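You operate a simulated robot arm through the tools that you are given. There is no shell and no other tool. Be economical: measure what you need, move in short steps, check, and stop when the job is done.

The job below is to be done with a simulated two-armed robot. You get a single attempt, and the scene is never put back.

Task
Get the printer ready to be moved.
Fine: scanner locked; printer off first, then the power strip, before the plug comes out; the plug ends in its rest; leave the other keys.

It is judged by the outcome, as a careful person would: the job done as asked, and still so three seconds after it is handed in. It fails if anything else is knocked over, pushed out of place, dropped, spilled or broken.

Robot
Two 7-joint arms with fingered hands on one trunk, on a base that drives. Base frame: it is fixed to the floor where the robot stands at the start and does not move with it; the origin is under the middle of the robot, x ahead of it, y to its left, z up. Lengths are in mm, angles in degrees, forces in N, time in s.
The left shoulder is at the start at [21, 208, 1510], the right one opposite. Places, roughly: clean key [700, 100, 1000]; copy key [700, 0, 1000]; ok key [700, 0, 1000]; paper dial [600, 400, 1000]; plug hole of the rest by the printer [900, -400, 1000]; plug rest by the printer [900, -400, 1000]; print key [700, 100, 1000]; scanner lock slider [900, 200, 1200]; short power strip switch [700, -400, 1000]. Payload 5 kg a hand.
Tool frame (each hand has its own): the origin (TCP) lies between the finger pads and is the grasp point; the fingertips stand 48 mm ahead of it; z points along the fingers, y is the line along which they close. The gripper opens to 160 mm. The gripper's body begins 56 mm behind the TCP. The gripper is a hand of 4 fingers: y runs from the thumb to the fingers, the wrist lies at [-26, -142, -252] in the tool frame.
Orientation is told as [roll, pitch, yaw] about the base's x, y, z axes, in that order, counted from this pose: with the fingers straight down and the wrist toward the robot, the tool's x, y and z point along [0, 1, 0], [1, 0, 0] and [0, 0, -1] of the base frame.

Tools
- The arms move only by the tool move_arm. It takes "left_motion", "right_motion" or both (then of equal length, played together; a hand with none holds still); each is a list of rows, each a list of 6 numbers: the shift along the tool's x, y, z in mm, then the turn, a rotation vector about the tool's x, y, z in degrees. In form: [[x, y, z, wx, wy, wz], ...]. A call has 1 to 8 rows; each row is the pose to reach, as a shift and turn from the pose commanded when the call began, along the tool's axes at that moment. A row lasts 0.2 s, in which the tool goes at most 50 mm and 8.6 degrees; a call with a longer step from one row to the next is refused whole. A pose out of reach is approached as far as the arm can. The call stops where the force on the tool passes 40 N (or 10 N more than at its start, if that is more) or the arm is blocked; 0.2 s more then pass. In this call time passes only in rows, and 0.2 s behind the last. It gives the time, the measured TCP pose, the force on the tool (base axes), the opening and the grip force at its end, in the units of the frame above (readings bear some noise), with the torque about the TCP (base axes, N m) and any sound that the robot's microphone picked up.
- Cameras (640 x 400 px; columns grow to the right, rows downward): "scene" is now at [94.8, -19.1, 1696.3]; the picture's right is [-0.20, -0.98, 0.00], its down [-0.60, 0.12, -0.79] and it looks along [0.77, -0.16, -0.62] (base axes); focal length 260 px, centre (320, 200). "left" rides on the left gripper at [-87, -133, -189] in its tool frame; the picture's right is [-0.83, -0.26, 0.49], its down [0.51, -0.71, 0.49] and it looks along [0.22, 0.66, 0.72] (tool axes); focal length 238 px, centre (320, 200). "right" rides on the right gripper at [87, -133, -189] in its tool frame; the picture's right is [-0.83, 0.26, -0.49], its down [-0.51, -0.71, 0.49] and it looks along [-0.22, 0.66, 0.72] (tool axes); focal length 238 px, centre (320, 200). There is no depth. A picture from a camera that has moved, and an enlarged one, comes with that camera's place and axes in the base frame and with its lens.
- get_image(camera): a new picture of that camera. It takes no simulated time.
- lift_body(by): slides the trunk up (or, below 0, down) by that many mm; the arms and the scene camera ride with it, the base frame stays. It gives what a move gives, with no picture.
- drive_base(legs): drives the robot by 1 to 6 legs, each [ahead, left, turn to the left] in mm, mm and degrees, along the robot's own axes; the way and the turn of a leg run together, so that a leg with both is an arc; at most 1500 mm and 180 degrees a leg. The arms and the cameras ride along, it lands a little off, and it stops where it bumps. It gives what a move gives.
- set_fingers(index, middle, ring, thumb_bend, thumb_turn, hand): sets how far each is bent, from 0 (flat) to 1 (curled in); at 0.3 the hand is open as for a grip, at 0.7 the pads meet at the TCP. One left out holds its place. A second passes; each finger stops where it meets its share of the squeeze, and holds until it gets a number again. It is the only way to open and close the hand. It gives what a move gives, with no picture; readings hold the bend of each and the force on the fingers (four entries, about 0 where the hand has none), thumb and palm. thumb_turn goes from beside the hand (0) to across from the fingers (1), as for a grip.
- pan_tilt(pan, tilt): turns the head with the scene camera to pan (to the left, within 86 degrees either way) and tilt (down, from -29 to 69), counted from straight ahead of the robot. It gives what a move gives.
- close_up(camera, box): a new picture of the part [left, top, right, bottom] of that camera's present view, enlarged. It takes no simulated time.
- job_done(): hands the job in; it is judged then, once.

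Go step by step. Nothing tells you exact positions but the pictures and the camera data: compare them with the known pose of the tool, close in by small moves and look again before you grip or let go. The budget is 120 turns and 100 pictures, counting those below and the enlarged ones. Unless the task says otherwise, let go and move clear before handing in, and close with one line.

The tools are called as a command line: name --argument value ..., lists and objects as JSON in quotes. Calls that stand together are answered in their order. move_arm: Moves the arms, as the interface text tells. Its arguments: {"type":"object","properties":{"left_motion":{"type":"array"},"right_motion":{"type":"array"}},"required":[]} The other tools are called the same way: lift_body (by) slides the trunk up or down; set_fingers (index, middle, ring, thumb_bend, thumb_turn, hand) moves the fingers one by one; drive_base (legs) drives the base; pan_tilt (pan, tilt) turns the head that bears the scene camera; get_image (camera) takes a picture; close_up (camera, box) takes an enlarged picture of a part of a camera's view; job_done () hands the job in.

At the start:

```text
t: 0.0
left_ee_pos: [670.2, 163.4, 1417.9]
left_orientation: [0.0, 0.0, -0.1]
left_wrist_force: [0.4, 0.0, 0.6]
left_ft_torque: [0.04, -0.02, -0.01]
left_width: 159.8
left_grasp_force: 0.0
left_shape: jaw
left_bend: [0.3, 0.3, 0.3, 0.3, 0.98]
left_finger forces: [0.0, 0.0, 0.0, 0.0, 0.1, 0.0]
right_ee_pos: [572.3, -389.5, 1379.6]
right_orientation: [0.0, 0.1, 0.1]
right_wrist_force: [0.3, 0.4, -0.3]
right_ft_torque: [0.0, 0.0, -0.02]
right_width: 159.5
right_grasp_force: 0.1
right_shape: jaw
right_bend: [0.3, 0.3, 0.3, 0.3, 0.98]
right_finger forces: [0.1, 0.0, 0.0, 0.0, 0.0, 0.0]
trunk travel left (down, up): [-512.0, 178.0]
robot x, y, heading: [2.8, -2.0, 0.1]
head pan, tilt: [-11.7, 38.1]
```

scene: 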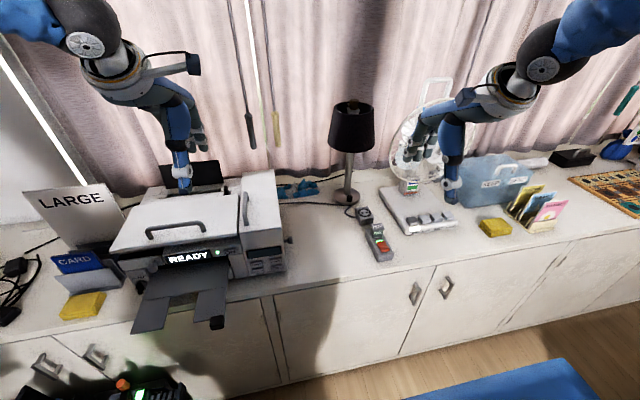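
right: 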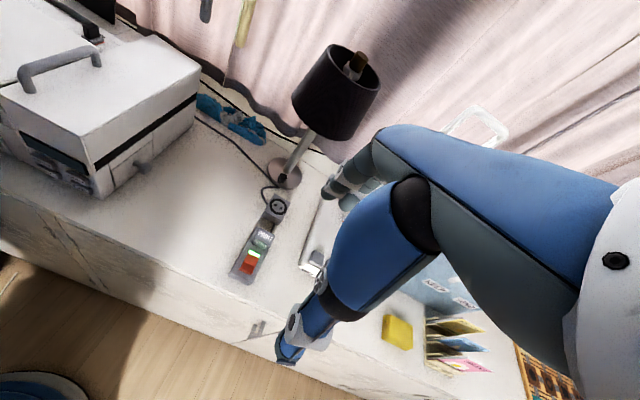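
left: 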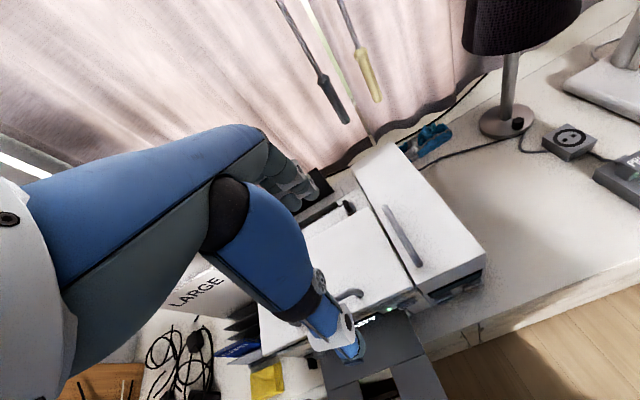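

The printer is in front to the left, and the power strip and something like a plug rest are to the right of it. I'll look closer at each part first.

close_up --camera "scene" --box '[100, 150, 300, 275]'

close_up --camera "scene" --box '[270, 160, 430, 270]'

close_up --camera "left" --box '[340, 60, 640, 330]'

close_up --camera "right" --box '[180, 80, 380, 290]'

```text
3.20 times, centred on (200, 212) of scene
camera zoom: at [94.8, -19.1, 1696.3], right [-0.2, -0.98, 0.0], down [-0.6, 0.12, -0.79], along [0.77, -0.16, -0.62], focal length 833 px, centre (704, 160)
```

zoom: 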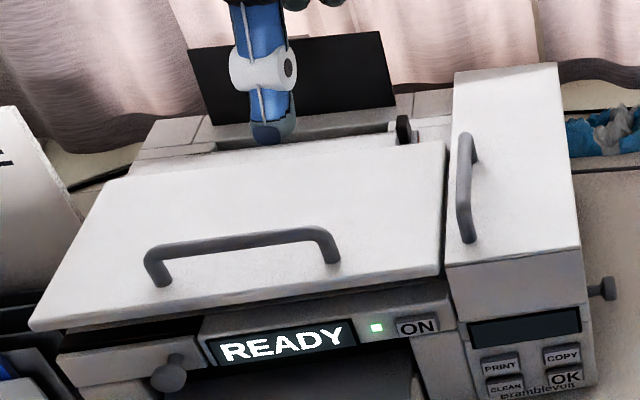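

```text
3.64 times, centred on (350, 215) of scene
camera zoom: at [94.8, -19.1, 1696.3], right [-0.2, -0.98, 0.0], down [-0.6, 0.12, -0.79], along [0.77, -0.16, -0.62], focal length 946 px, centre (211, 146)
```

zoom: 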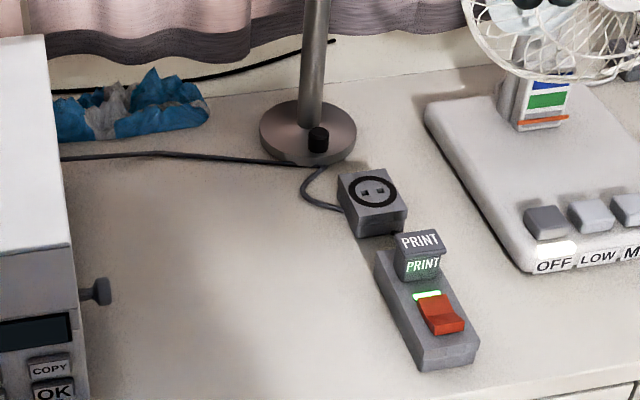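

```text
1.48 times, centred on (490, 195) of left
camera zoom: at [538.6, 77.6, 1604.7], right [-0.26, -0.83, -0.49], down [-0.71, 0.51, -0.49], along [0.66, 0.22, -0.72], focal length 353 px, centre (68, 207)
```

zoom: 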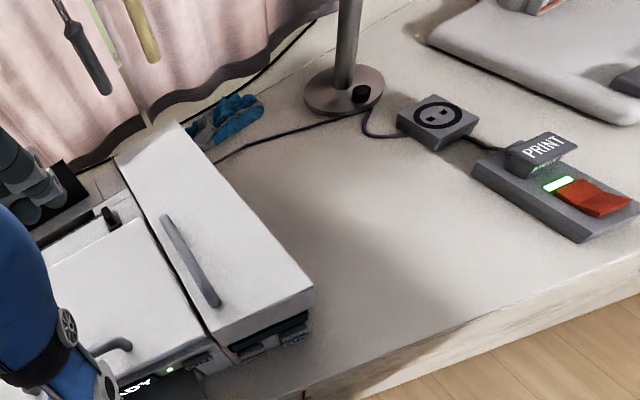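

```text
1.90 times, centred on (280, 185) of right
camera zoom: at [438.5, -302.2, 1568.9], right [0.26, -0.83, 0.49], down [-0.71, -0.51, -0.49], along [0.66, -0.22, -0.72], focal length 454 px, centre (396, 229)
```

zoom: 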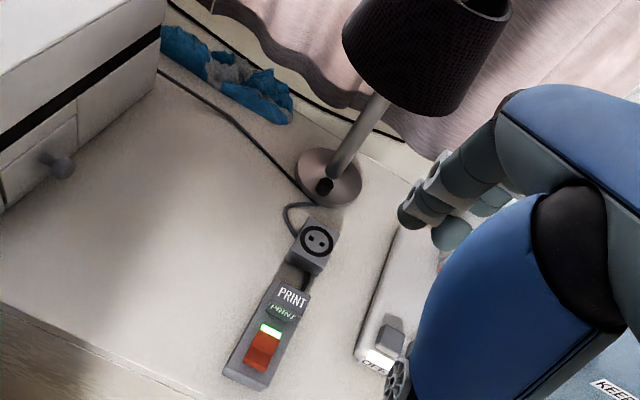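

The slider seems to be near (870, 152, 1172). I'll zoom in on the slider, the ON key and the strip before moving anything.

close_up --camera "left" --box '[300, 170, 396, 230]'

close_up --camera "scene" --box '[140, 175, 256, 247]'

close_up --camera "scene" --box '[200, 235, 296, 295]'

```text
6.67 times, centred on (348, 200) of left
camera zoom: at [538.6, 77.6, 1604.7], right [-0.26, -0.83, -0.49], down [-0.71, 0.51, -0.49], along [0.66, 0.22, -0.72], focal length 1589 px, centre (133, 200)
```

zoom: 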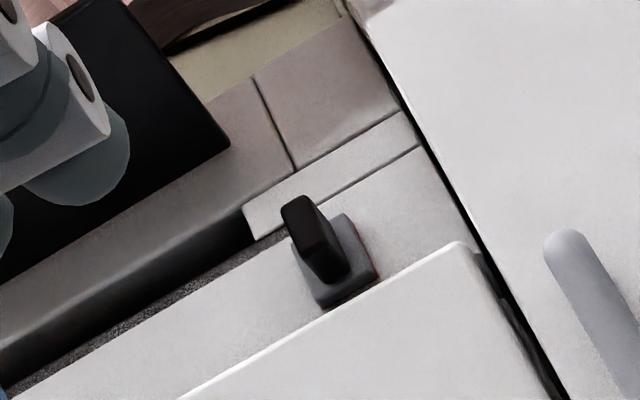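

```text
5.52 times, centred on (198, 211) of scene
camera zoom: at [94.8, -19.1, 1696.3], right [-0.2, -0.98, 0.0], down [-0.6, 0.12, -0.79], along [0.77, -0.16, -0.62], focal length 1436 px, centre (993, 139)
```

zoom: 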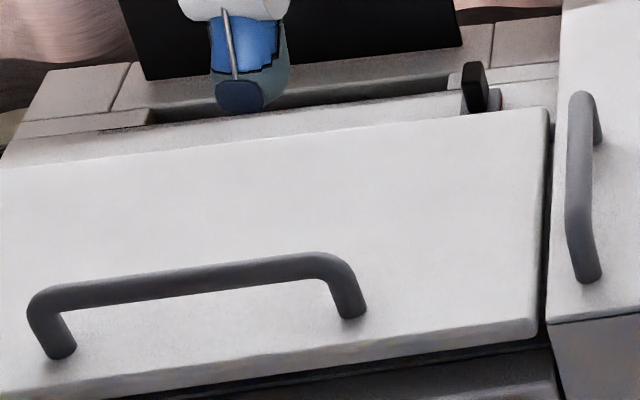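

```text
6.67 times, centred on (248, 265) of scene
camera zoom: at [94.8, -19.1, 1696.3], right [-0.2, -0.98, 0.0], down [-0.6, 0.12, -0.79], along [0.77, -0.16, -0.62], focal length 1735 px, centre (800, -233)
```

zoom: 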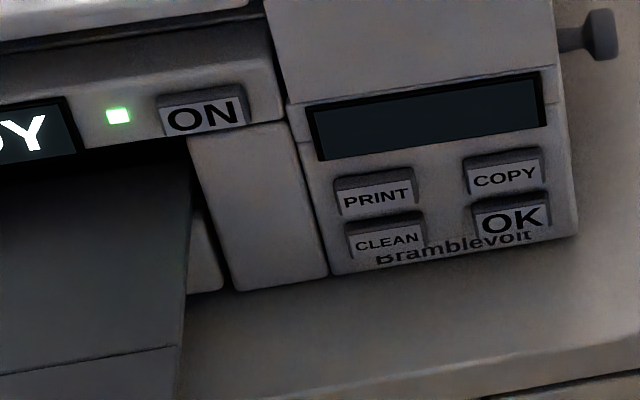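

I need a nearer look at the slider, so I'll lower the left hand along its line of sight, staying clear of the lid.

move_arm --left_motion '[[5, 23, 29, 0, 0, 0], [10, 46, 59, 0, 0, 0], [16, 69, 88, 0, 0, 0], [21, 92, 118, 0, 0, 0]]'

close_up --camera "left" --box '[290, 160, 450, 260]'

get_image --camera "left"

```text
t: 1.0
left_ee_pos: [763.1, 184.0, 1299.3]
left_orientation: [0.1, 0.1, 0.0]
left_wrist_force: [2.3, -0.1, 0.9]
left_ft_torque: [-0.03, 0.2, -0.01]
left_width: 159.5
left_grasp_force: 0.1
left_shape: jaw
left_bend: [0.3, 0.3, 0.3, 0.3, 0.98]
left_finger forces: [0.1, 0.1, 0.1, 0.0, 0.0, 0.1]
right_ee_pos: [574.7, -388.8, 1377.2]
right_orientation: [0.0, 0.2, 0.0]
right_wrist_force: [0.6, -0.3, -0.5]
right_ft_torque: [-0.04, 0.16, 0.02]
right_width: 159.5
right_grasp_force: 0.0
right_shape: jaw
right_bend: [0.3, 0.3, 0.3, 0.3, 0.98]
right_finger forces: [0.2, 0.0, 0.0, 0.0, 0.1, 0.0]
trunk travel left (down, up): [-512.0, 178.0]
robot x, y, heading: [2.2, -0.6, -0.3]
head pan, tilt: [-11.7, 38.1]
```

```text
4.00 times, centred on (370, 210) of left
camera zoom: at [631.9, 97.3, 1486.7], right [-0.26, -0.83, -0.49], down [-0.71, 0.51, -0.49], along [0.65, 0.22, -0.72], focal length 953 px, centre (120, 160)
```

zoom: 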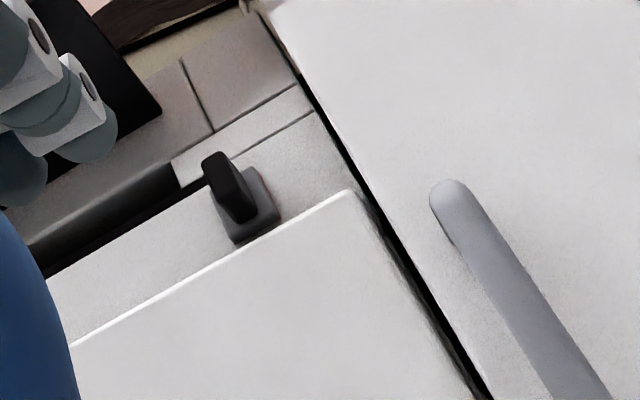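

```text
88 pictures are left
camera left: at [631.9, 97.3, 1486.7], right [-0.26, -0.83, -0.49], down [-0.71, 0.51, -0.49], along [0.65, 0.22, -0.72], focal length 238 px, centre (320, 200)
```

left: 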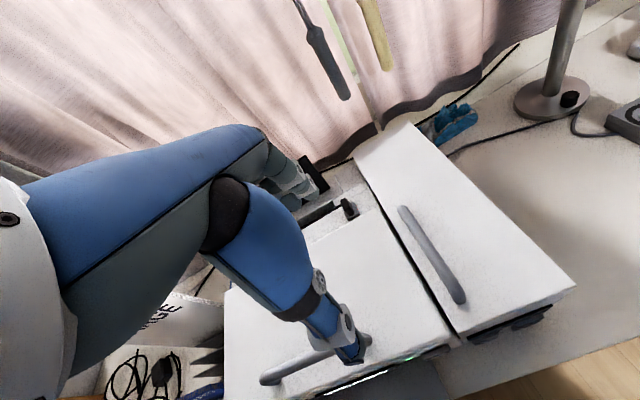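

Zooming looks sharp, so I'll zoom in harder on the slider.

close_up --camera "left" --box '[332, 192, 372, 217]'

close_up --camera "scene" --box '[208, 176, 248, 201]'

close_up --camera "scene" --box '[350, 200, 398, 230]'

```text
16.00 times, centred on (352, 204) of left
camera zoom: at [631.9, 97.3, 1486.7], right [-0.26, -0.83, -0.49], down [-0.71, 0.51, -0.49], along [0.65, 0.22, -0.72], focal length 3814 px, centre (-192, 128)
```

zoom: 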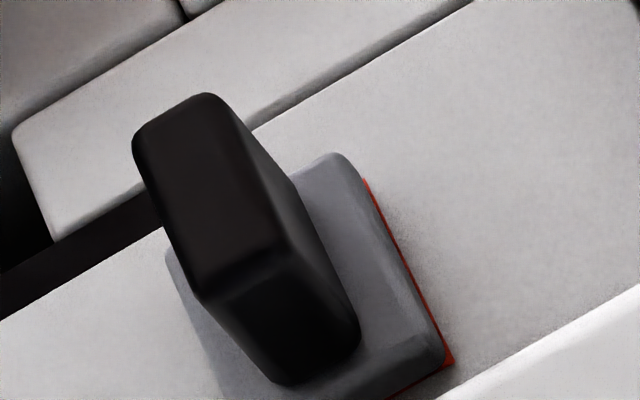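

```text
16.00 times, centred on (228, 188) of scene
camera zoom: at [98.0, -18.8, 1696.1], right [-0.2, -0.98, 0.0], down [-0.61, 0.12, -0.79], along [0.77, -0.16, -0.62], focal length 4165 px, centre (1792, 384)
```

zoom: 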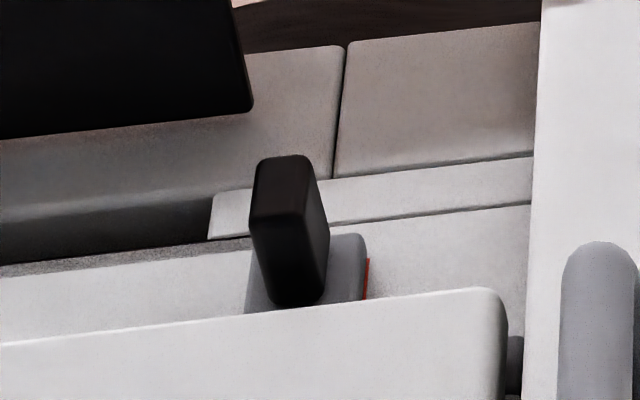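

```text
13.33 times, centred on (374, 215) of scene
camera zoom: at [98.0, -18.8, 1696.1], right [-0.2, -0.98, 0.0], down [-0.61, 0.12, -0.79], along [0.77, -0.16, -0.62], focal length 3470 px, centre (-400, 0)
```

zoom: 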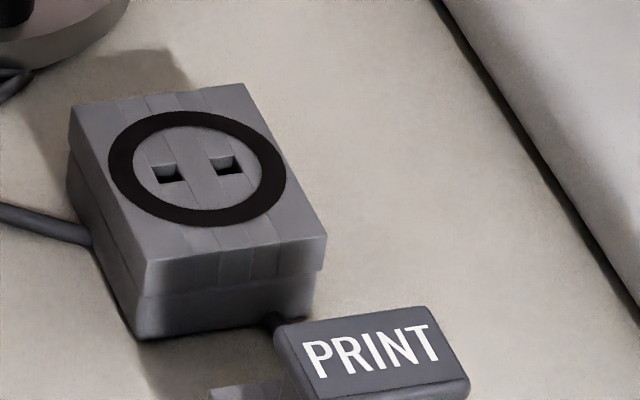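

The slider is a thin black tab on a base that covers a red patch, and it probably slides sideways. I'll make a pointing tip with the left hand and see where it sits.

set_fingers --hand "left" --index 0.7 --middle 1 --ring 1 --thumb_bend 0.7

get_image --camera "scene"

close_up --camera "left" --box '[160, 100, 448, 360]'

close_up --camera "scene" --box '[110, 90, 270, 240]'

```text
t: 2.0
left_ee_pos: [760.5, 183.5, 1300.3]
left_orientation: [0.0, 0.0, -0.1]
left_wrist_force: [0.9, -0.1, -0.9]
left_ft_torque: [-0.01, 0.02, 0.0]
left_width: 12.9
left_grasp_force: 0.0
left_shape: fingers
left_bend: [0.7, 1.0, 1.0, 0.7, 0.97]
left_finger forces: [0.1, 0.0, 0.1, 0.0, 0.0, 0.0]
right_ee_pos: [572.0, -387.9, 1379.2]
right_orientation: [0.0, 0.0, -0.1]
right_wrist_force: [1.3, -0.2, 0.1]
right_ft_torque: [-0.02, -0.01, -0.02]
right_width: 159.8
right_grasp_force: 0.1
right_shape: jaw
right_bend: [0.3, 0.3, 0.3, 0.3, 0.98]
right_finger forces: [0.1, 0.0, 0.1, 0.0, 0.0, 0.0]
trunk travel left (down, up): [-512.0, 178.0]
robot x, y, heading: [2.0, -1.0, -0.1]
head pan, tilt: [-11.7, 38.1]
```

```text
84 pictures are left
camera scene: at [95.3, -19.0, 1696.3], right [-0.2, -0.98, 0.0], down [-0.6, 0.12, -0.79], along [0.77, -0.16, -0.62], focal length 260 px, centre (320, 200)
```

scene: 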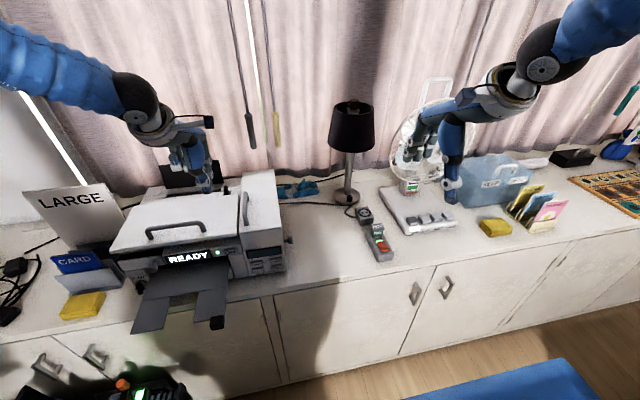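

```text
1.54 times, centred on (304, 230) of left
camera zoom: at [629.3, 97.0, 1487.9], right [-0.26, -0.83, -0.49], down [-0.71, 0.51, -0.49], along [0.66, 0.22, -0.72], focal length 367 px, centre (345, 154)
```

zoom: 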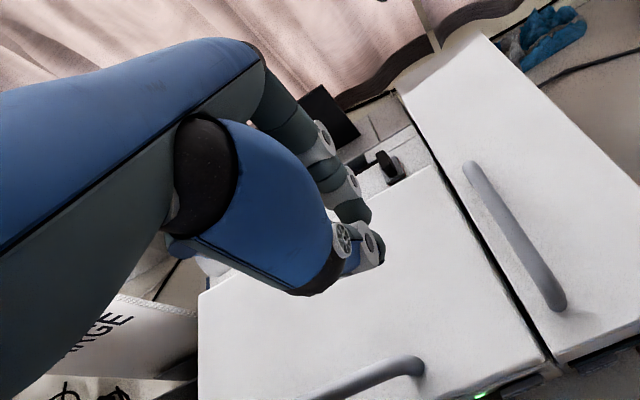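

```text
2.67 times, centred on (190, 165) of scene
camera zoom: at [95.3, -19.0, 1696.3], right [-0.2, -0.98, 0.0], down [-0.6, 0.12, -0.79], along [0.77, -0.16, -0.62], focal length 694 px, centre (667, 293)
```

zoom: 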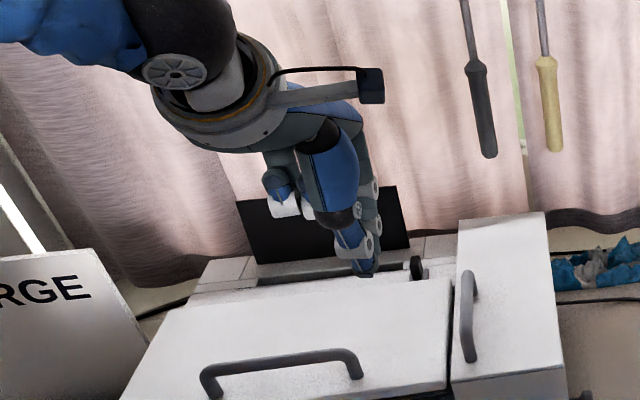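

The tab top is at about (872, 151, 1181) and the lid top is near 1168. I'll bring the pinch tip just left of the tab, above lid height, and check.

move_arm --left_motion '[[0, 38, 0, 0, 0, 0], [0, 76, 0, 0, 0, 0], [-3, 114, 0, 0, 0, 0], [-3, 114, 40, 0, 0, 0], [-3, 114, 60, 0, 0, 0]]'

close_up --camera "left" --box '[260, 140, 420, 300]'

close_up --camera "scene" --box '[160, 130, 272, 210]'

```text
t: 3.2
left_ee_pos: [876.5, 182.0, 1238.9]
left_orientation: [0.0, 0.0, 0.0]
left_wrist_force: [-0.1, -0.1, 1.1]
left_ft_torque: [0.03, 0.08, -0.01]
left_width: 12.4
left_grasp_force: 0.1
left_shape: fingers
left_bend: [0.7, 1.0, 1.0, 0.7, 0.97]
left_finger forces: [0.0, 0.1, 0.1, 0.0, 0.1, 0.0]
right_ee_pos: [572.6, -389.4, 1379.5]
right_orientation: [0.0, -0.1, 0.0]
right_wrist_force: [-0.1, 0.2, 0.1]
right_ft_torque: [0.04, 0.03, -0.03]
right_width: 159.6
right_grasp_force: 0.0
right_shape: jaw
right_bend: [0.3, 0.3, 0.3, 0.3, 0.98]
right_finger forces: [0.0, 0.1, 0.1, 0.0, 0.0, 0.0]
trunk travel left (down, up): [-512.0, 178.0]
robot x, y, heading: [-4.3, 1.7, 0.1]
head pan, tilt: [-11.7, 38.1]
```

```text
2.50 times, centred on (340, 220) of left
camera zoom: at [744.5, 94.3, 1426.6], right [-0.26, -0.83, -0.49], down [-0.71, 0.51, -0.49], along [0.66, 0.22, -0.72], focal length 596 px, centre (270, 150)
```

zoom: 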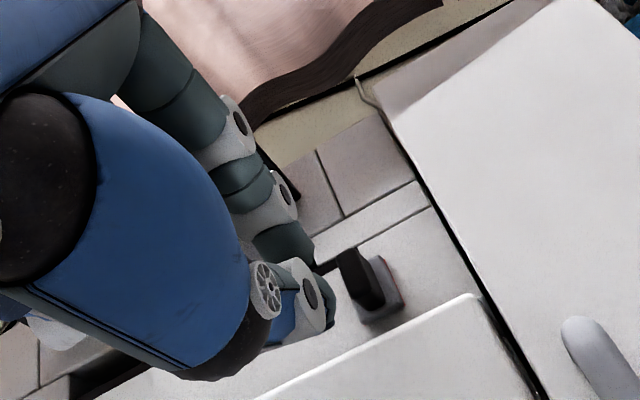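

```text
5.00 times, centred on (216, 170) of scene
camera zoom: at [95.1, -19.0, 1696.3], right [-0.2, -0.98, 0.0], down [-0.6, 0.12, -0.79], along [0.77, -0.16, -0.62], focal length 1301 px, centre (840, 350)
```

zoom: 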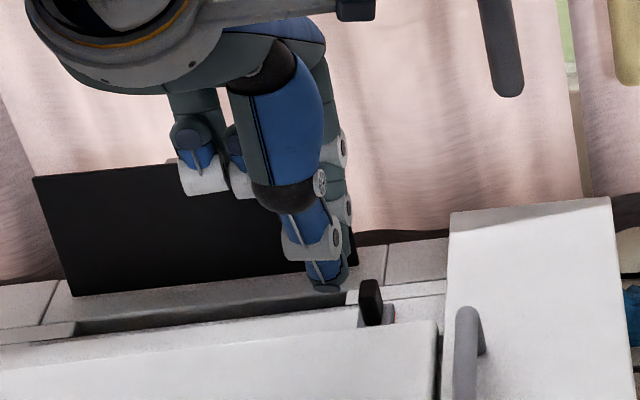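

The tip hangs at about z 1186, just left of the tab. I'll lower it 13 mm and push gently to the right in small steps.

move_arm --left_motion '[[0, 0, 7, 0, 0, 0], [0, 0, 14, 0, 0, 0], [-5, 0, 14, 0, 0, 0], [-10, 0, 14, 0, 0, 0], [-13, 0, 14, 0, 0, 0]]'

close_up --camera "scene" --box '[192, 160, 256, 200]'

```text
t: 4.4
left_ee_pos: [877.6, 171.3, 1225.3]
left_orientation: [0.0, 0.0, 0.0]
left_wrist_force: [0.2, 0.0, 0.8]
left_ft_torque: [-0.03, 0.0, 0.01]
left_width: 12.6
left_grasp_force: 0.1
left_shape: fingers
left_bend: [0.7, 1.0, 1.0, 0.7, 0.97]
left_finger forces: [0.0, 0.0, 0.0, 0.1, 0.1, 0.0]
right_ee_pos: [572.6, -388.2, 1380.1]
right_orientation: [0.1, 0.0, 0.0]
right_wrist_force: [-0.3, 0.5, 0.4]
right_ft_torque: [-0.03, 0.0, 0.04]
right_width: 159.6
right_grasp_force: 0.1
right_shape: jaw
right_bend: [0.3, 0.3, 0.3, 0.3, 0.98]
right_finger forces: [0.1, 0.0, 0.0, 0.0, 0.1, 0.0]
trunk travel left (down, up): [-512.0, 178.0]
robot x, y, heading: [-1.1, 0.2, 0.0]
head pan, tilt: [-11.7, 38.1]
```

```text
10.00 times, centred on (224, 180) of scene
camera zoom: at [95.0, -19.1, 1696.3], right [-0.2, -0.98, 0.0], down [-0.6, 0.12, -0.79], along [0.77, -0.16, -0.62], focal length 2603 px, centre (1280, 400)
```

zoom: 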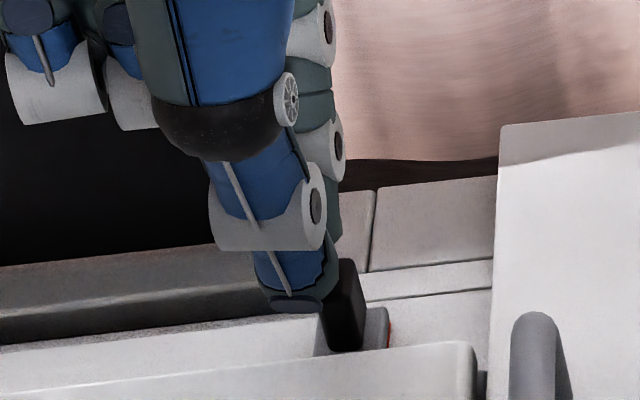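

The tip is now right at the tab with no load yet. I'll push on to the right a few millimetres at a time.

move_arm --left_motion '[[-3, 0, 2, 0, 0, 0], [-6, 0, 3, 0, 0, 0], [-9, 0, 3, 0, 0, 0]]'

close_up --camera "scene" --box '[192, 160, 256, 200]'

```text
t: 5.2
left_ee_pos: [875.5, 160.4, 1221.8]
left_orientation: [0.0, 0.0, -0.1]
left_wrist_force: [0.2, -0.2, -0.2]
left_ft_torque: [0.01, 0.01, -0.04]
left_width: 12.2
left_grasp_force: 0.4
left_shape: fingers
left_bend: [0.7, 1.0, 1.0, 0.7, 0.97]
left_finger forces: [0.7, 0.1, 0.0, 0.0, 0.0, 0.0]
right_ee_pos: [572.8, -389.3, 1378.5]
right_orientation: [0.0, 0.0, -0.1]
right_wrist_force: [-0.3, 0.2, -0.1]
right_ft_torque: [0.02, -0.01, 0.0]
right_width: 159.2
right_grasp_force: 0.1
right_shape: jaw
right_bend: [0.3, 0.3, 0.3, 0.3, 0.98]
right_finger forces: [0.0, 0.1, 0.0, 0.1, 0.0, 0.0]
trunk travel left (down, up): [-512.0, 178.0]
robot x, y, heading: [-1.5, 2.2, -0.0]
head pan, tilt: [-11.7, 38.1]
```

```text
10.00 times, centred on (224, 180) of scene
camera zoom: at [94.9, -19.3, 1696.3], right [-0.2, -0.98, 0.0], down [-0.6, 0.13, -0.79], along [0.77, -0.16, -0.62], focal length 2603 px, centre (1280, 400)
```

zoom: 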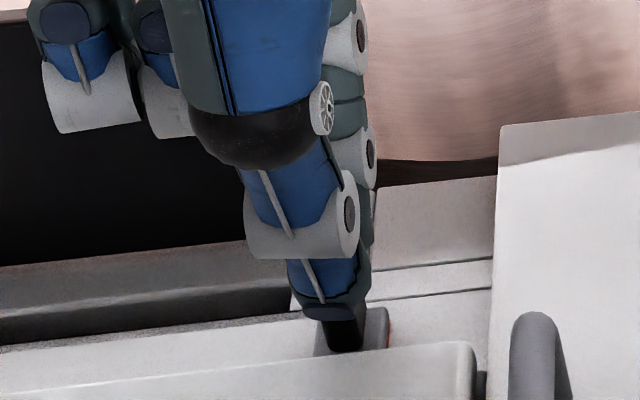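

The tab hasn't moved although the tip seems to cover it. I'll look from the wrist camera.

close_up --camera "left" --box '[300, 200, 380, 260]'

```text
6.67 times, centred on (340, 230) of left
camera zoom: at [744.3, 73.6, 1409.3], right [-0.26, -0.83, -0.49], down [-0.71, 0.51, -0.49], along [0.66, 0.22, -0.72], focal length 1589 px, centre (187, 0)
```

zoom: 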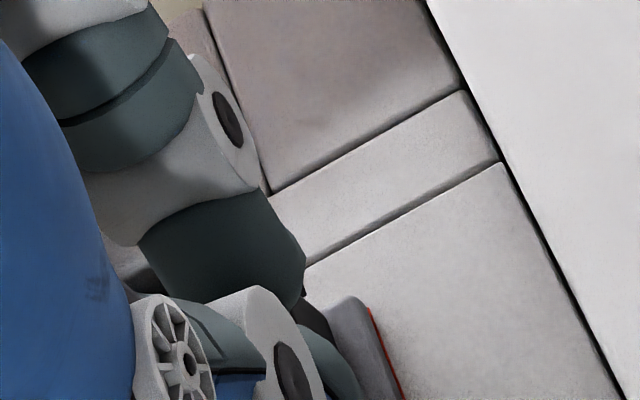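

The tip seems to straddle the tab, thumb in front and index behind. I'll squeeze lightly to check whether the tab is between the pads.

set_fingers --hand "left" --index 0.76 --thumb_bend 0.76

close_up --camera "scene" --box '[192, 160, 256, 200]'

```text
t: 6.2
left_ee_pos: [876.2, 160.5, 1220.3]
left_orientation: [0.0, 0.1, 0.1]
left_wrist_force: [-1.2, -0.1, 0.0]
left_ft_torque: [-0.01, 0.0, -0.01]
left_width: 5.3
left_grasp_force: 0.0
left_shape: fingers
left_bend: [0.72, 1.0, 1.0, 0.73, 0.97]
left_finger forces: [0.1, 0.1, 0.0, 0.0, 0.0, 0.1]
right_ee_pos: [571.7, -388.3, 1379.8]
right_orientation: [0.0, 0.0, -0.1]
right_wrist_force: [-0.7, 0.4, 0.1]
right_ft_torque: [0.01, -0.01, 0.03]
right_width: 159.4
right_grasp_force: 0.0
right_shape: jaw
right_bend: [0.3, 0.3, 0.3, 0.3, 0.98]
right_finger forces: [0.0, 0.0, 0.1, 0.1, 0.0, 0.1]
trunk travel left (down, up): [-512.0, 178.0]
robot x, y, heading: [-3.1, 0.1, -0.1]
head pan, tilt: [-11.7, 38.1]
```

```text
10.00 times, centred on (224, 180) of scene
camera zoom: at [94.9, -19.1, 1696.3], right [-0.2, -0.98, 0.0], down [-0.6, 0.12, -0.79], along [0.77, -0.16, -0.62], focal length 2603 px, centre (1280, 400)
```

zoom: 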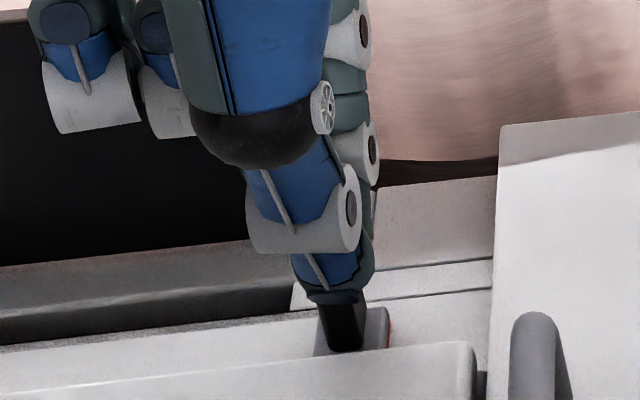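

The pads met with nothing between them, so the tip was simply riding over the tab. I'll back off to the left, go lower and push again.

move_arm --left_motion '[[0, 0, -10, 0, 0, 0], [25, -4, -10, 0, 0, 0], [25, -4, 6, 0, 0, 0], [25, -4, 13, 0, 0, 0]]'

close_up --camera "scene" --box '[192, 160, 256, 200]'

close_up --camera "left" --box '[300, 200, 380, 260]'

```text
t: 7.2
left_ee_pos: [872.6, 183.5, 1209.0]
left_orientation: [0.0, 0.0, 0.0]
left_wrist_force: [0.1, 0.1, 0.3]
left_ft_torque: [0.0, 0.01, -0.03]
left_width: 5.5
left_grasp_force: 0.0
left_shape: fingers
left_bend: [0.72, 1.0, 1.0, 0.73, 0.97]
left_finger forces: [0.1, 0.0, 0.1, 0.0, 0.1, 0.0]
right_ee_pos: [571.4, -389.4, 1379.6]
right_orientation: [0.0, 0.0, -0.1]
right_wrist_force: [-0.7, -0.3, -0.5]
right_ft_torque: [0.02, -0.04, -0.01]
right_width: 159.6
right_grasp_force: 0.0
right_shape: jaw
right_bend: [0.3, 0.3, 0.3, 0.3, 0.98]
right_finger forces: [0.1, 0.0, 0.0, 0.1, 0.1, 0.1]
trunk travel left (down, up): [-512.0, 178.0]
robot x, y, heading: [-0.8, -1.7, 0.2]
head pan, tilt: [-11.7, 38.1]
```

```text
10.00 times, centred on (224, 180) of scene
camera zoom: at [94.9, -19.3, 1696.3], right [-0.2, -0.98, 0.0], down [-0.6, 0.13, -0.79], along [0.77, -0.16, -0.62], focal length 2603 px, centre (1280, 400)
```

zoom: 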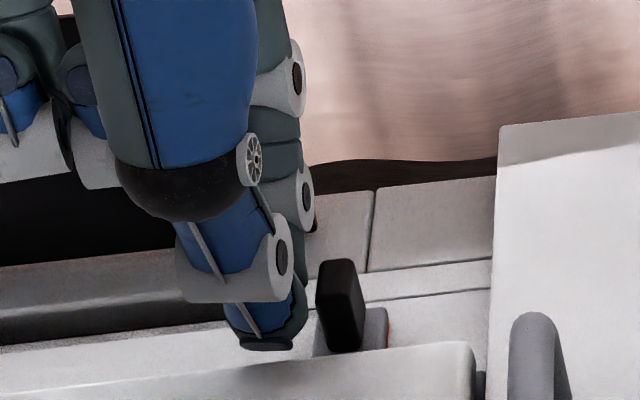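

```text
6.67 times, centred on (340, 230) of left
camera zoom: at [740.3, 97.9, 1395.9], right [-0.26, -0.83, -0.49], down [-0.71, 0.51, -0.49], along [0.66, 0.22, -0.72], focal length 1589 px, centre (187, 0)
```

zoom: 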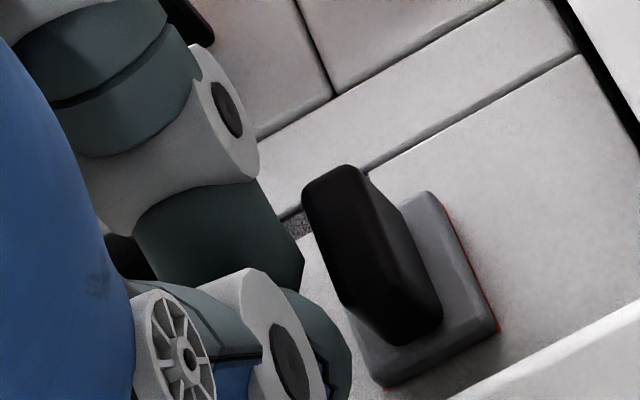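

Now the tip is beside the tab and low enough. I'll push right in small steps.

move_arm --left_motion '[[-4, 0, 0, 0, 0, 0], [-8, 0, 0, 0, 0, 0], [-12, 0, 0, 0, 0, 0], [-16, 0, 0, 0, 0, 0]]'

close_up --camera "scene" --box '[192, 160, 256, 200]'

```text
t: 8.2
left_ee_pos: [873.2, 169.8, 1209.2]
left_orientation: [0.0, 0.0, 0.0]
left_wrist_force: [-0.8, -1.0, -0.3]
left_ft_torque: [0.06, -0.01, 0.03]
left_width: 5.3
left_grasp_force: 0.1
left_shape: fingers
left_bend: [0.72, 1.0, 1.0, 0.73, 0.97]
left_finger forces: [0.1, 0.0, 0.0, 0.0, 0.0, 0.0]
right_ee_pos: [572.0, -388.6, 1380.3]
right_orientation: [0.0, 0.0, 0.0]
right_wrist_force: [-0.2, 0.4, -0.5]
right_ft_torque: [0.02, 0.0, 0.02]
right_width: 159.6
right_grasp_force: 0.1
right_shape: jaw
right_bend: [0.3, 0.3, 0.3, 0.3, 0.98]
right_finger forces: [0.1, 0.1, 0.0, 0.1, 0.0, 0.1]
trunk travel left (down, up): [-512.0, 178.0]
robot x, y, heading: [-2.3, 2.3, 0.0]
head pan, tilt: [-11.7, 38.1]
```

```text
10.00 times, centred on (224, 180) of scene
camera zoom: at [94.8, -19.5, 1696.3], right [-0.2, -0.98, 0.0], down [-0.6, 0.13, -0.79], along [0.77, -0.16, -0.62], focal length 2603 px, centre (1280, 400)
```

zoom: 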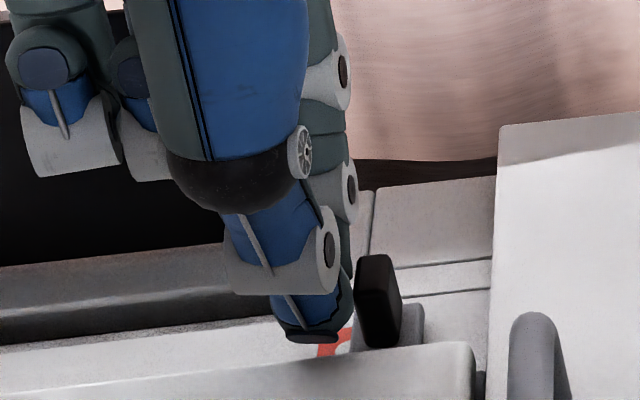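

The slider moves right and uncovers a red patch with a mark. I'll keep pushing towards the end of its travel.

move_arm --left_motion '[[-4, 0, 0, 0, 0, 0], [-8, 0, 0, 0, 0, 0], [-12, 0, 0, 0, 0, 0]]'

close_up --camera "scene" --box '[192, 160, 256, 200]'

```text
t: 9.0
left_ee_pos: [873.3, 158.1, 1209.5]
left_orientation: [0.0, 0.0, 0.0]
left_wrist_force: [0.3, 0.0, 0.7]
left_ft_torque: [-0.01, 0.03, 0.01]
left_width: 5.4
left_grasp_force: 0.1
left_shape: fingers
left_bend: [0.72, 1.0, 1.0, 0.73, 0.97]
left_finger forces: [0.0, 0.0, 0.0, 0.0, 0.0, 0.0]
right_ee_pos: [572.3, -389.7, 1378.4]
right_orientation: [-0.1, 0.0, 0.1]
right_wrist_force: [0.0, 0.0, -0.6]
right_ft_torque: [0.02, -0.03, 0.04]
right_width: 159.4
right_grasp_force: 0.0
right_shape: jaw
right_bend: [0.3, 0.3, 0.3, 0.3, 0.98]
right_finger forces: [0.1, 0.0, 0.0, 0.0, 0.1, 0.0]
trunk travel left (down, up): [-512.0, 178.0]
robot x, y, heading: [-0.2, -1.6, 0.1]
head pan, tilt: [-11.7, 38.1]
```

```text
10.00 times, centred on (224, 180) of scene
camera zoom: at [95.0, -19.2, 1696.3], right [-0.2, -0.98, 0.0], down [-0.6, 0.12, -0.79], along [0.77, -0.16, -0.62], focal length 2603 px, centre (1280, 400)
```

zoom: 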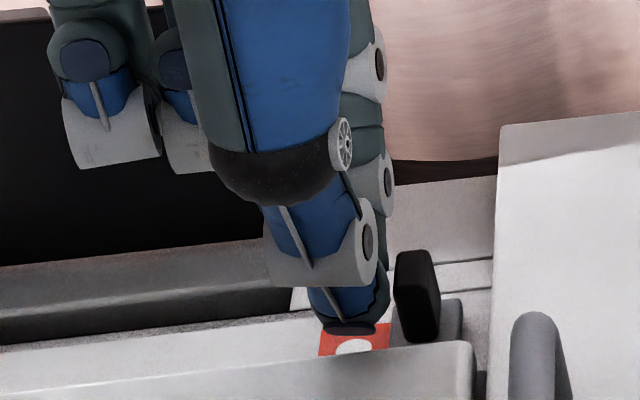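

The red patch is almost fully clear. I'll push a little more until it stops.

move_arm --left_motion '[[-3, 0, 0, 0, 0, 0], [-6, 0, 0, 0, 0, 0], [-8, 0, 0, 0, 0, 0]]'

close_up --camera "scene" --box '[192, 160, 256, 200]'

```text
t: 9.8
left_ee_pos: [872.8, 151.5, 1208.7]
left_orientation: [0.0, 0.0, 0.1]
left_wrist_force: [0.4, 1.2, -0.4]
left_ft_torque: [0.07, -0.04, 0.04]
left_width: 5.2
left_grasp_force: 0.0
left_shape: fingers
left_bend: [0.72, 1.0, 1.0, 0.73, 0.97]
left_finger forces: [0.0, 0.0, 0.0, 0.1, 0.0, 0.0]
right_ee_pos: [571.4, -389.0, 1380.5]
right_orientation: [0.0, 0.0, 0.0]
right_wrist_force: [0.5, 0.0, 0.2]
right_ft_torque: [0.0, -0.03, -0.01]
right_width: 159.6
right_grasp_force: 0.0
right_shape: jaw
right_bend: [0.3, 0.3, 0.3, 0.3, 0.98]
right_finger forces: [0.0, 0.0, 0.0, 0.0, 0.1, 0.0]
trunk travel left (down, up): [-512.0, 178.0]
robot x, y, heading: [-0.3, 0.2, 0.0]
head pan, tilt: [-11.7, 38.1]
```

```text
10.00 times, centred on (224, 180) of scene
camera zoom: at [95.0, -18.5, 1696.3], right [-0.2, -0.98, 0.0], down [-0.6, 0.12, -0.79], along [0.77, -0.16, -0.62], focal length 2603 px, centre (1280, 400)
```

zoom: 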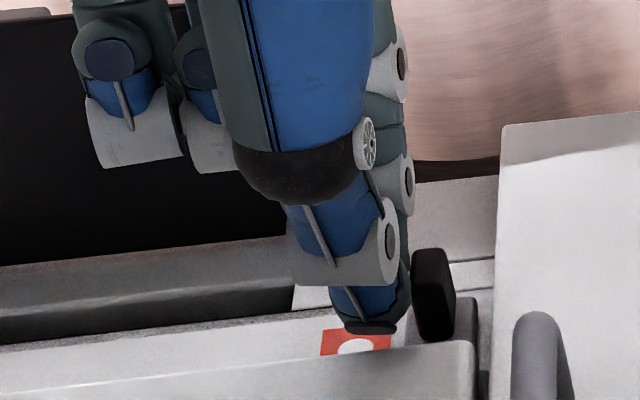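

It still moves with little force. I'll push a few more millimetres to find the stop.

move_arm --left_motion '[[-2, 0, 0, 0, 0, 0], [-4, 0, 0, 0, 0, 0], [-6, 0, 0, 0, 0, 0]]'

close_up --camera "scene" --box '[192, 160, 256, 200]'

```text
t: 10.6
left_ee_pos: [873.1, 149.2, 1208.3]
left_orientation: [0.0, 0.0, 0.3]
left_wrist_force: [-0.5, 15.0, 3.2]
left_ft_torque: [0.5, -0.01, 0.06]
left_width: 5.2
left_grasp_force: 0.0
left_shape: fingers
left_bend: [0.73, 1.0, 1.0, 0.73, 0.98]
left_finger forces: [0.0, 0.0, 0.0, 0.1, 0.0, 0.0]
right_ee_pos: [571.9, -387.0, 1380.3]
right_orientation: [-0.1, 0.0, 0.1]
right_wrist_force: [-1.1, -0.5, 0.4]
right_ft_torque: [0.01, 0.0, 0.04]
right_width: 159.8
right_grasp_force: 0.1
right_shape: jaw
right_bend: [0.3, 0.3, 0.3, 0.3, 0.98]
right_finger forces: [0.1, 0.1, 0.1, 0.0, 0.0, 0.0]
trunk travel left (down, up): [-512.0, 178.0]
robot x, y, heading: [-2.6, -0.9, 0.4]
head pan, tilt: [-11.7, 38.1]
```

```text
10.00 times, centred on (224, 180) of scene
camera zoom: at [94.5, -16.9, 1696.4], right [-0.2, -0.98, 0.0], down [-0.6, 0.12, -0.79], along [0.77, -0.16, -0.62], focal length 2603 px, centre (1280, 400)
```

zoom: 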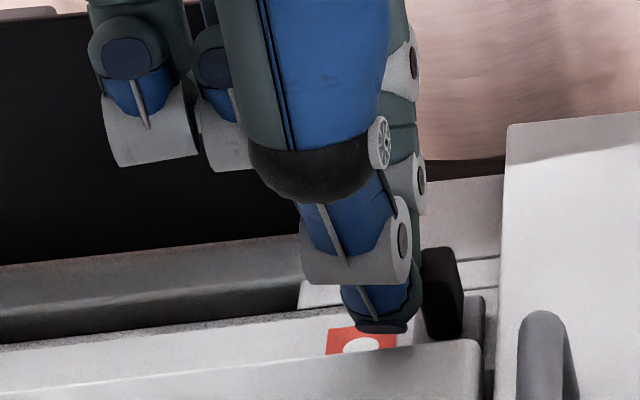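

It hit its stop at 15 N. I'll back off and up, and check the mark.

move_arm --left_motion '[[15, 0, 0, 0, 0, 0], [20, 0, -45, 0, 0, 0], [20, -40, -70, 0, 0, 0], [20, -80, -90, 0, 0, 0], [20, -120, -100, 0, 0, 0]]'

close_up --camera "left" --box '[300, 160, 396, 220]'

close_up --camera "scene" --box '[150, 150, 310, 290]'

```text
t: 11.8
left_ee_pos: [750.3, 161.0, 1309.7]
left_orientation: [0.0, -0.1, 0.0]
left_wrist_force: [-2.0, 0.7, 1.6]
left_ft_torque: [0.01, -0.12, -0.02]
left_width: 5.5
left_grasp_force: 0.1
left_shape: fingers
left_bend: [0.73, 1.0, 1.0, 0.73, 0.97]
left_finger forces: [0.1, 0.0, 0.0, 0.0, 0.1, 0.0]
right_ee_pos: [570.8, -388.5, 1381.4]
right_orientation: [0.0, -0.1, -0.1]
right_wrist_force: [-1.1, 0.5, 1.2]
right_ft_torque: [-0.01, -0.11, -0.05]
right_width: 159.6
right_grasp_force: 0.0
right_shape: jaw
right_bend: [0.3, 0.3, 0.3, 0.3, 0.98]
right_finger forces: [0.0, 0.0, 0.0, 0.0, 0.0, 0.0]
trunk travel left (down, up): [-512.0, 178.0]
robot x, y, heading: [1.2, -5.3, -0.0]
head pan, tilt: [-11.7, 38.1]
```

```text
6.67 times, centred on (348, 190) of left
camera zoom: at [618.8, 74.3, 1497.2], right [-0.26, -0.83, -0.49], down [-0.71, 0.51, -0.49], along [0.66, 0.22, -0.72], focal length 1589 px, centre (133, 267)
```

zoom: 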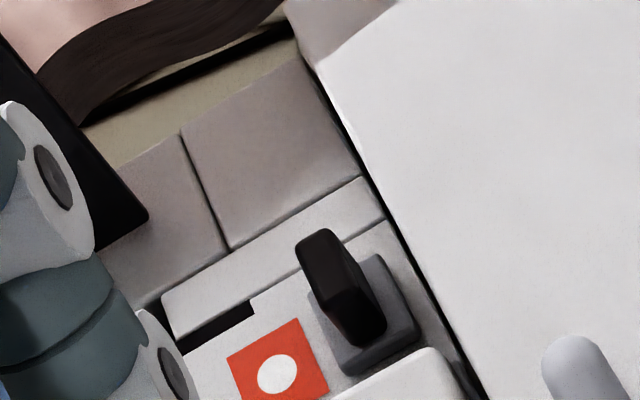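

```text
2.86 times, centred on (230, 220) of scene
camera zoom: at [92.4, -19.1, 1696.5], right [-0.2, -0.98, 0.0], down [-0.6, 0.13, -0.79], along [0.77, -0.16, -0.62], focal length 744 px, centre (577, 143)
```

zoom: 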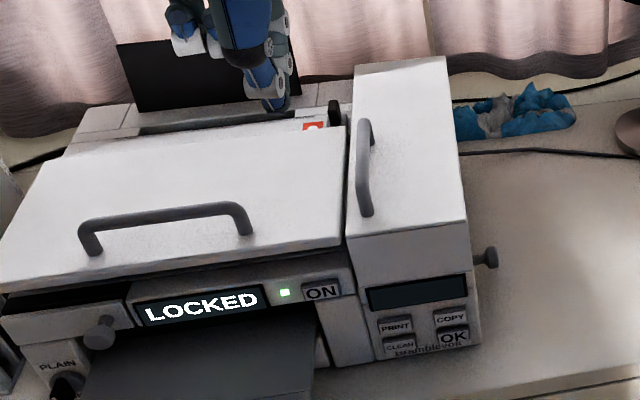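

The display says LOCKED, so the scanner is locked. Next is the ON key, near (652, 138, 1097); I'll look at its shape.

close_up --camera "scene" --box '[208, 240, 248, 265]'

get_image --camera "left"

```text
16.00 times, centred on (228, 252) of scene
camera zoom: at [92.4, -19.1, 1696.5], right [-0.2, -0.98, 0.0], down [-0.6, 0.13, -0.79], along [0.77, -0.16, -0.62], focal length 4165 px, centre (1792, -640)
```

zoom: 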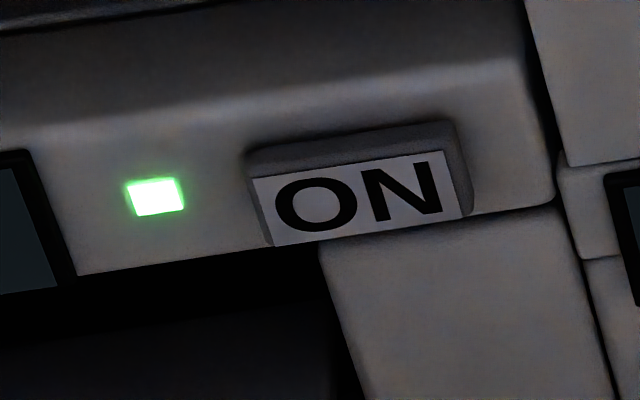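

```text
66 pictures are left
camera left: at [618.8, 74.3, 1497.2], right [-0.26, -0.83, -0.49], down [-0.71, 0.51, -0.49], along [0.66, 0.22, -0.72], focal length 238 px, centre (320, 200)
```

left: 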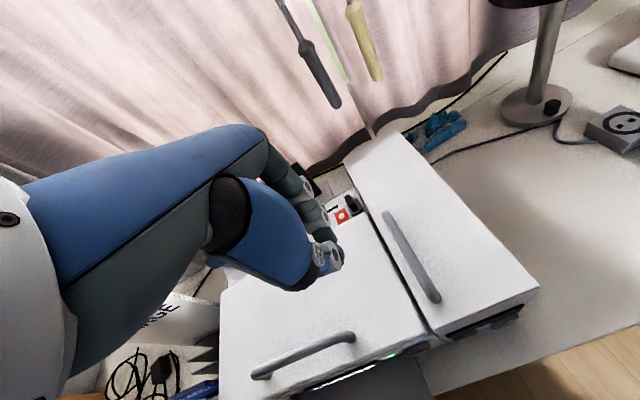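

The ON key faces the robot at about (652, 138, 1097), with a vertical face. I'll tilt the left hand forward by 50° in front of the printer so that the tip can press it.

move_arm --left_motion '[[-3, -45, 0, -8, 0, 0], [-6, -90, 0, -16, 0, 0], [-9, -135, 0, -24, 0, 0], [-12, -180, 10, -32, 0, 0], [-15, -190, 50, -40, 0, 0], [-18, -190, 95, -48, 0, 0], [-18, -190, 110, -50, 0, 0]]'

get_image --camera "scene"

get_image --camera "left"

```text
t: 13.4
left_ee_pos: [561.1, 142.4, 1199.7]
left_orientation: [0.1, -50.0, -0.2]
left_wrist_force: [-0.3, -0.8, 0.7]
left_ft_torque: [0.05, 0.1, 0.12]
left_width: 5.6
left_grasp_force: 0.0
left_shape: fingers
left_bend: [0.73, 1.0, 1.0, 0.73, 0.97]
left_finger forces: [0.1, 0.0, 0.1, 0.0, 0.0, 0.0]
left hand out of reach, approached as far as the arm can: row 4, 5
right_ee_pos: [570.3, -393.1, 1378.5]
right_orientation: [0.3, 0.0, 0.0]
right_wrist_force: [-1.2, -2.7, -0.3]
right_ft_torque: [0.23, -0.08, 0.08]
right_width: 159.9
right_grasp_force: 0.1
right_shape: jaw
right_bend: [0.3, 0.3, 0.3, 0.3, 0.98]
right_finger forces: [0.1, 0.0, 0.1, 0.0, 0.0, 0.0]
trunk travel left (down, up): [-512.0, 178.0]
robot x, y, heading: [0.8, 0.4, 0.1]
head pan, tilt: [-11.7, 38.1]
```

```text
65 pictures are left
camera scene: at [92.6, -23.6, 1696.5], right [-0.2, -0.98, 0.0], down [-0.6, 0.13, -0.79], along [0.77, -0.16, -0.62], focal length 260 px, centre (320, 200)
```

scene: 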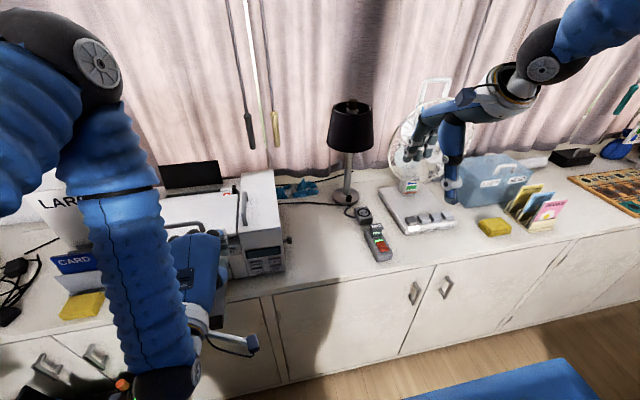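

```text
64 pictures are left
camera left: at [331.0, 55.6, 1216.8], right [0.21, -0.83, -0.51], down [-0.08, 0.51, -0.86], along [0.98, 0.22, 0.04], focal length 238 px, centre (320, 200)
```

left: 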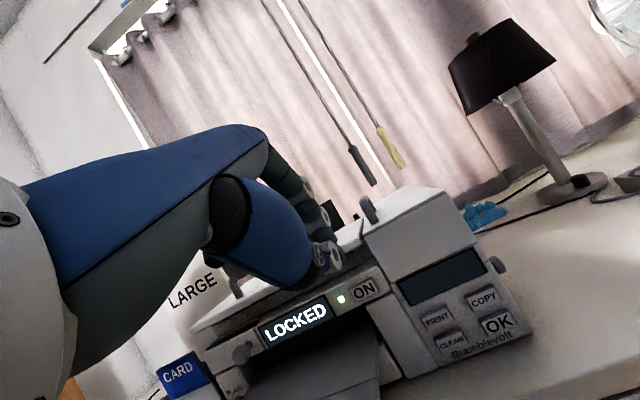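

The wrist camera shows the panel well, and it confirms the key at about (651, 138, 1095). I'll bring the tip down in front of it.

move_arm --left_motion '[[0, -14, 22, 0, 0, 0], [0, -30, 45, 0, 0, 0], [1, -36, 66, 0, 0, 0]]'

get_image --camera "left"

close_up --camera "left" --box '[280, 200, 440, 300]'

```text
t: 14.2
left_ee_pos: [589.2, 144.9, 1127.3]
left_orientation: [-0.1, -50.1, 0.1]
left_wrist_force: [0.5, 0.5, -0.4]
left_ft_torque: [-0.04, -0.02, -0.04]
left_width: 5.2
left_grasp_force: 0.1
left_shape: fingers
left_bend: [0.73, 1.0, 1.0, 0.73, 0.97]
left_finger forces: [0.1, 0.1, 0.0, 0.0, 0.0, 0.1]
right_ee_pos: [573.4, -387.8, 1379.4]
right_orientation: [0.0, -0.1, 0.0]
right_wrist_force: [1.0, 0.0, -0.8]
right_ft_torque: [-0.09, 0.07, -0.02]
right_width: 159.6
right_grasp_force: 0.1
right_shape: jaw
right_bend: [0.3, 0.3, 0.3, 0.3, 0.98]
right_finger forces: [0.1, 0.1, 0.0, 0.0, 0.0, 0.1]
trunk travel left (down, up): [-512.0, 178.0]
robot x, y, heading: [-2.1, -0.9, 0.0]
head pan, tilt: [-11.7, 38.1]
```

```text
63 pictures are left
camera left: at [361.3, 58.5, 1145.2], right [0.21, -0.83, -0.51], down [-0.08, 0.51, -0.86], along [0.98, 0.22, 0.04], focal length 238 px, centre (320, 200)
```

left: 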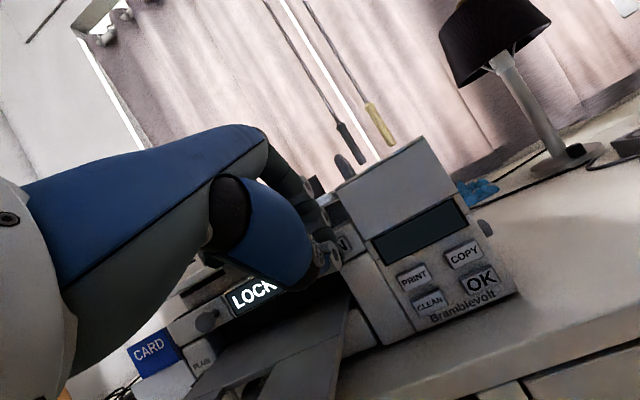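

```text
4.00 times, centred on (360, 250) of left
camera zoom: at [361.3, 58.5, 1145.2], right [0.21, -0.83, -0.51], down [-0.08, 0.51, -0.86], along [0.98, 0.22, 0.04], focal length 953 px, centre (160, 0)
```

zoom: 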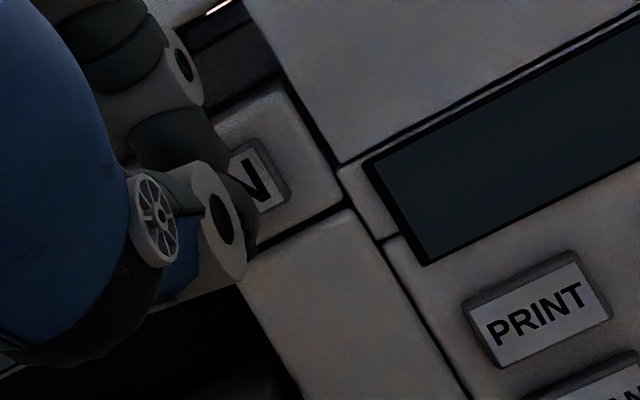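

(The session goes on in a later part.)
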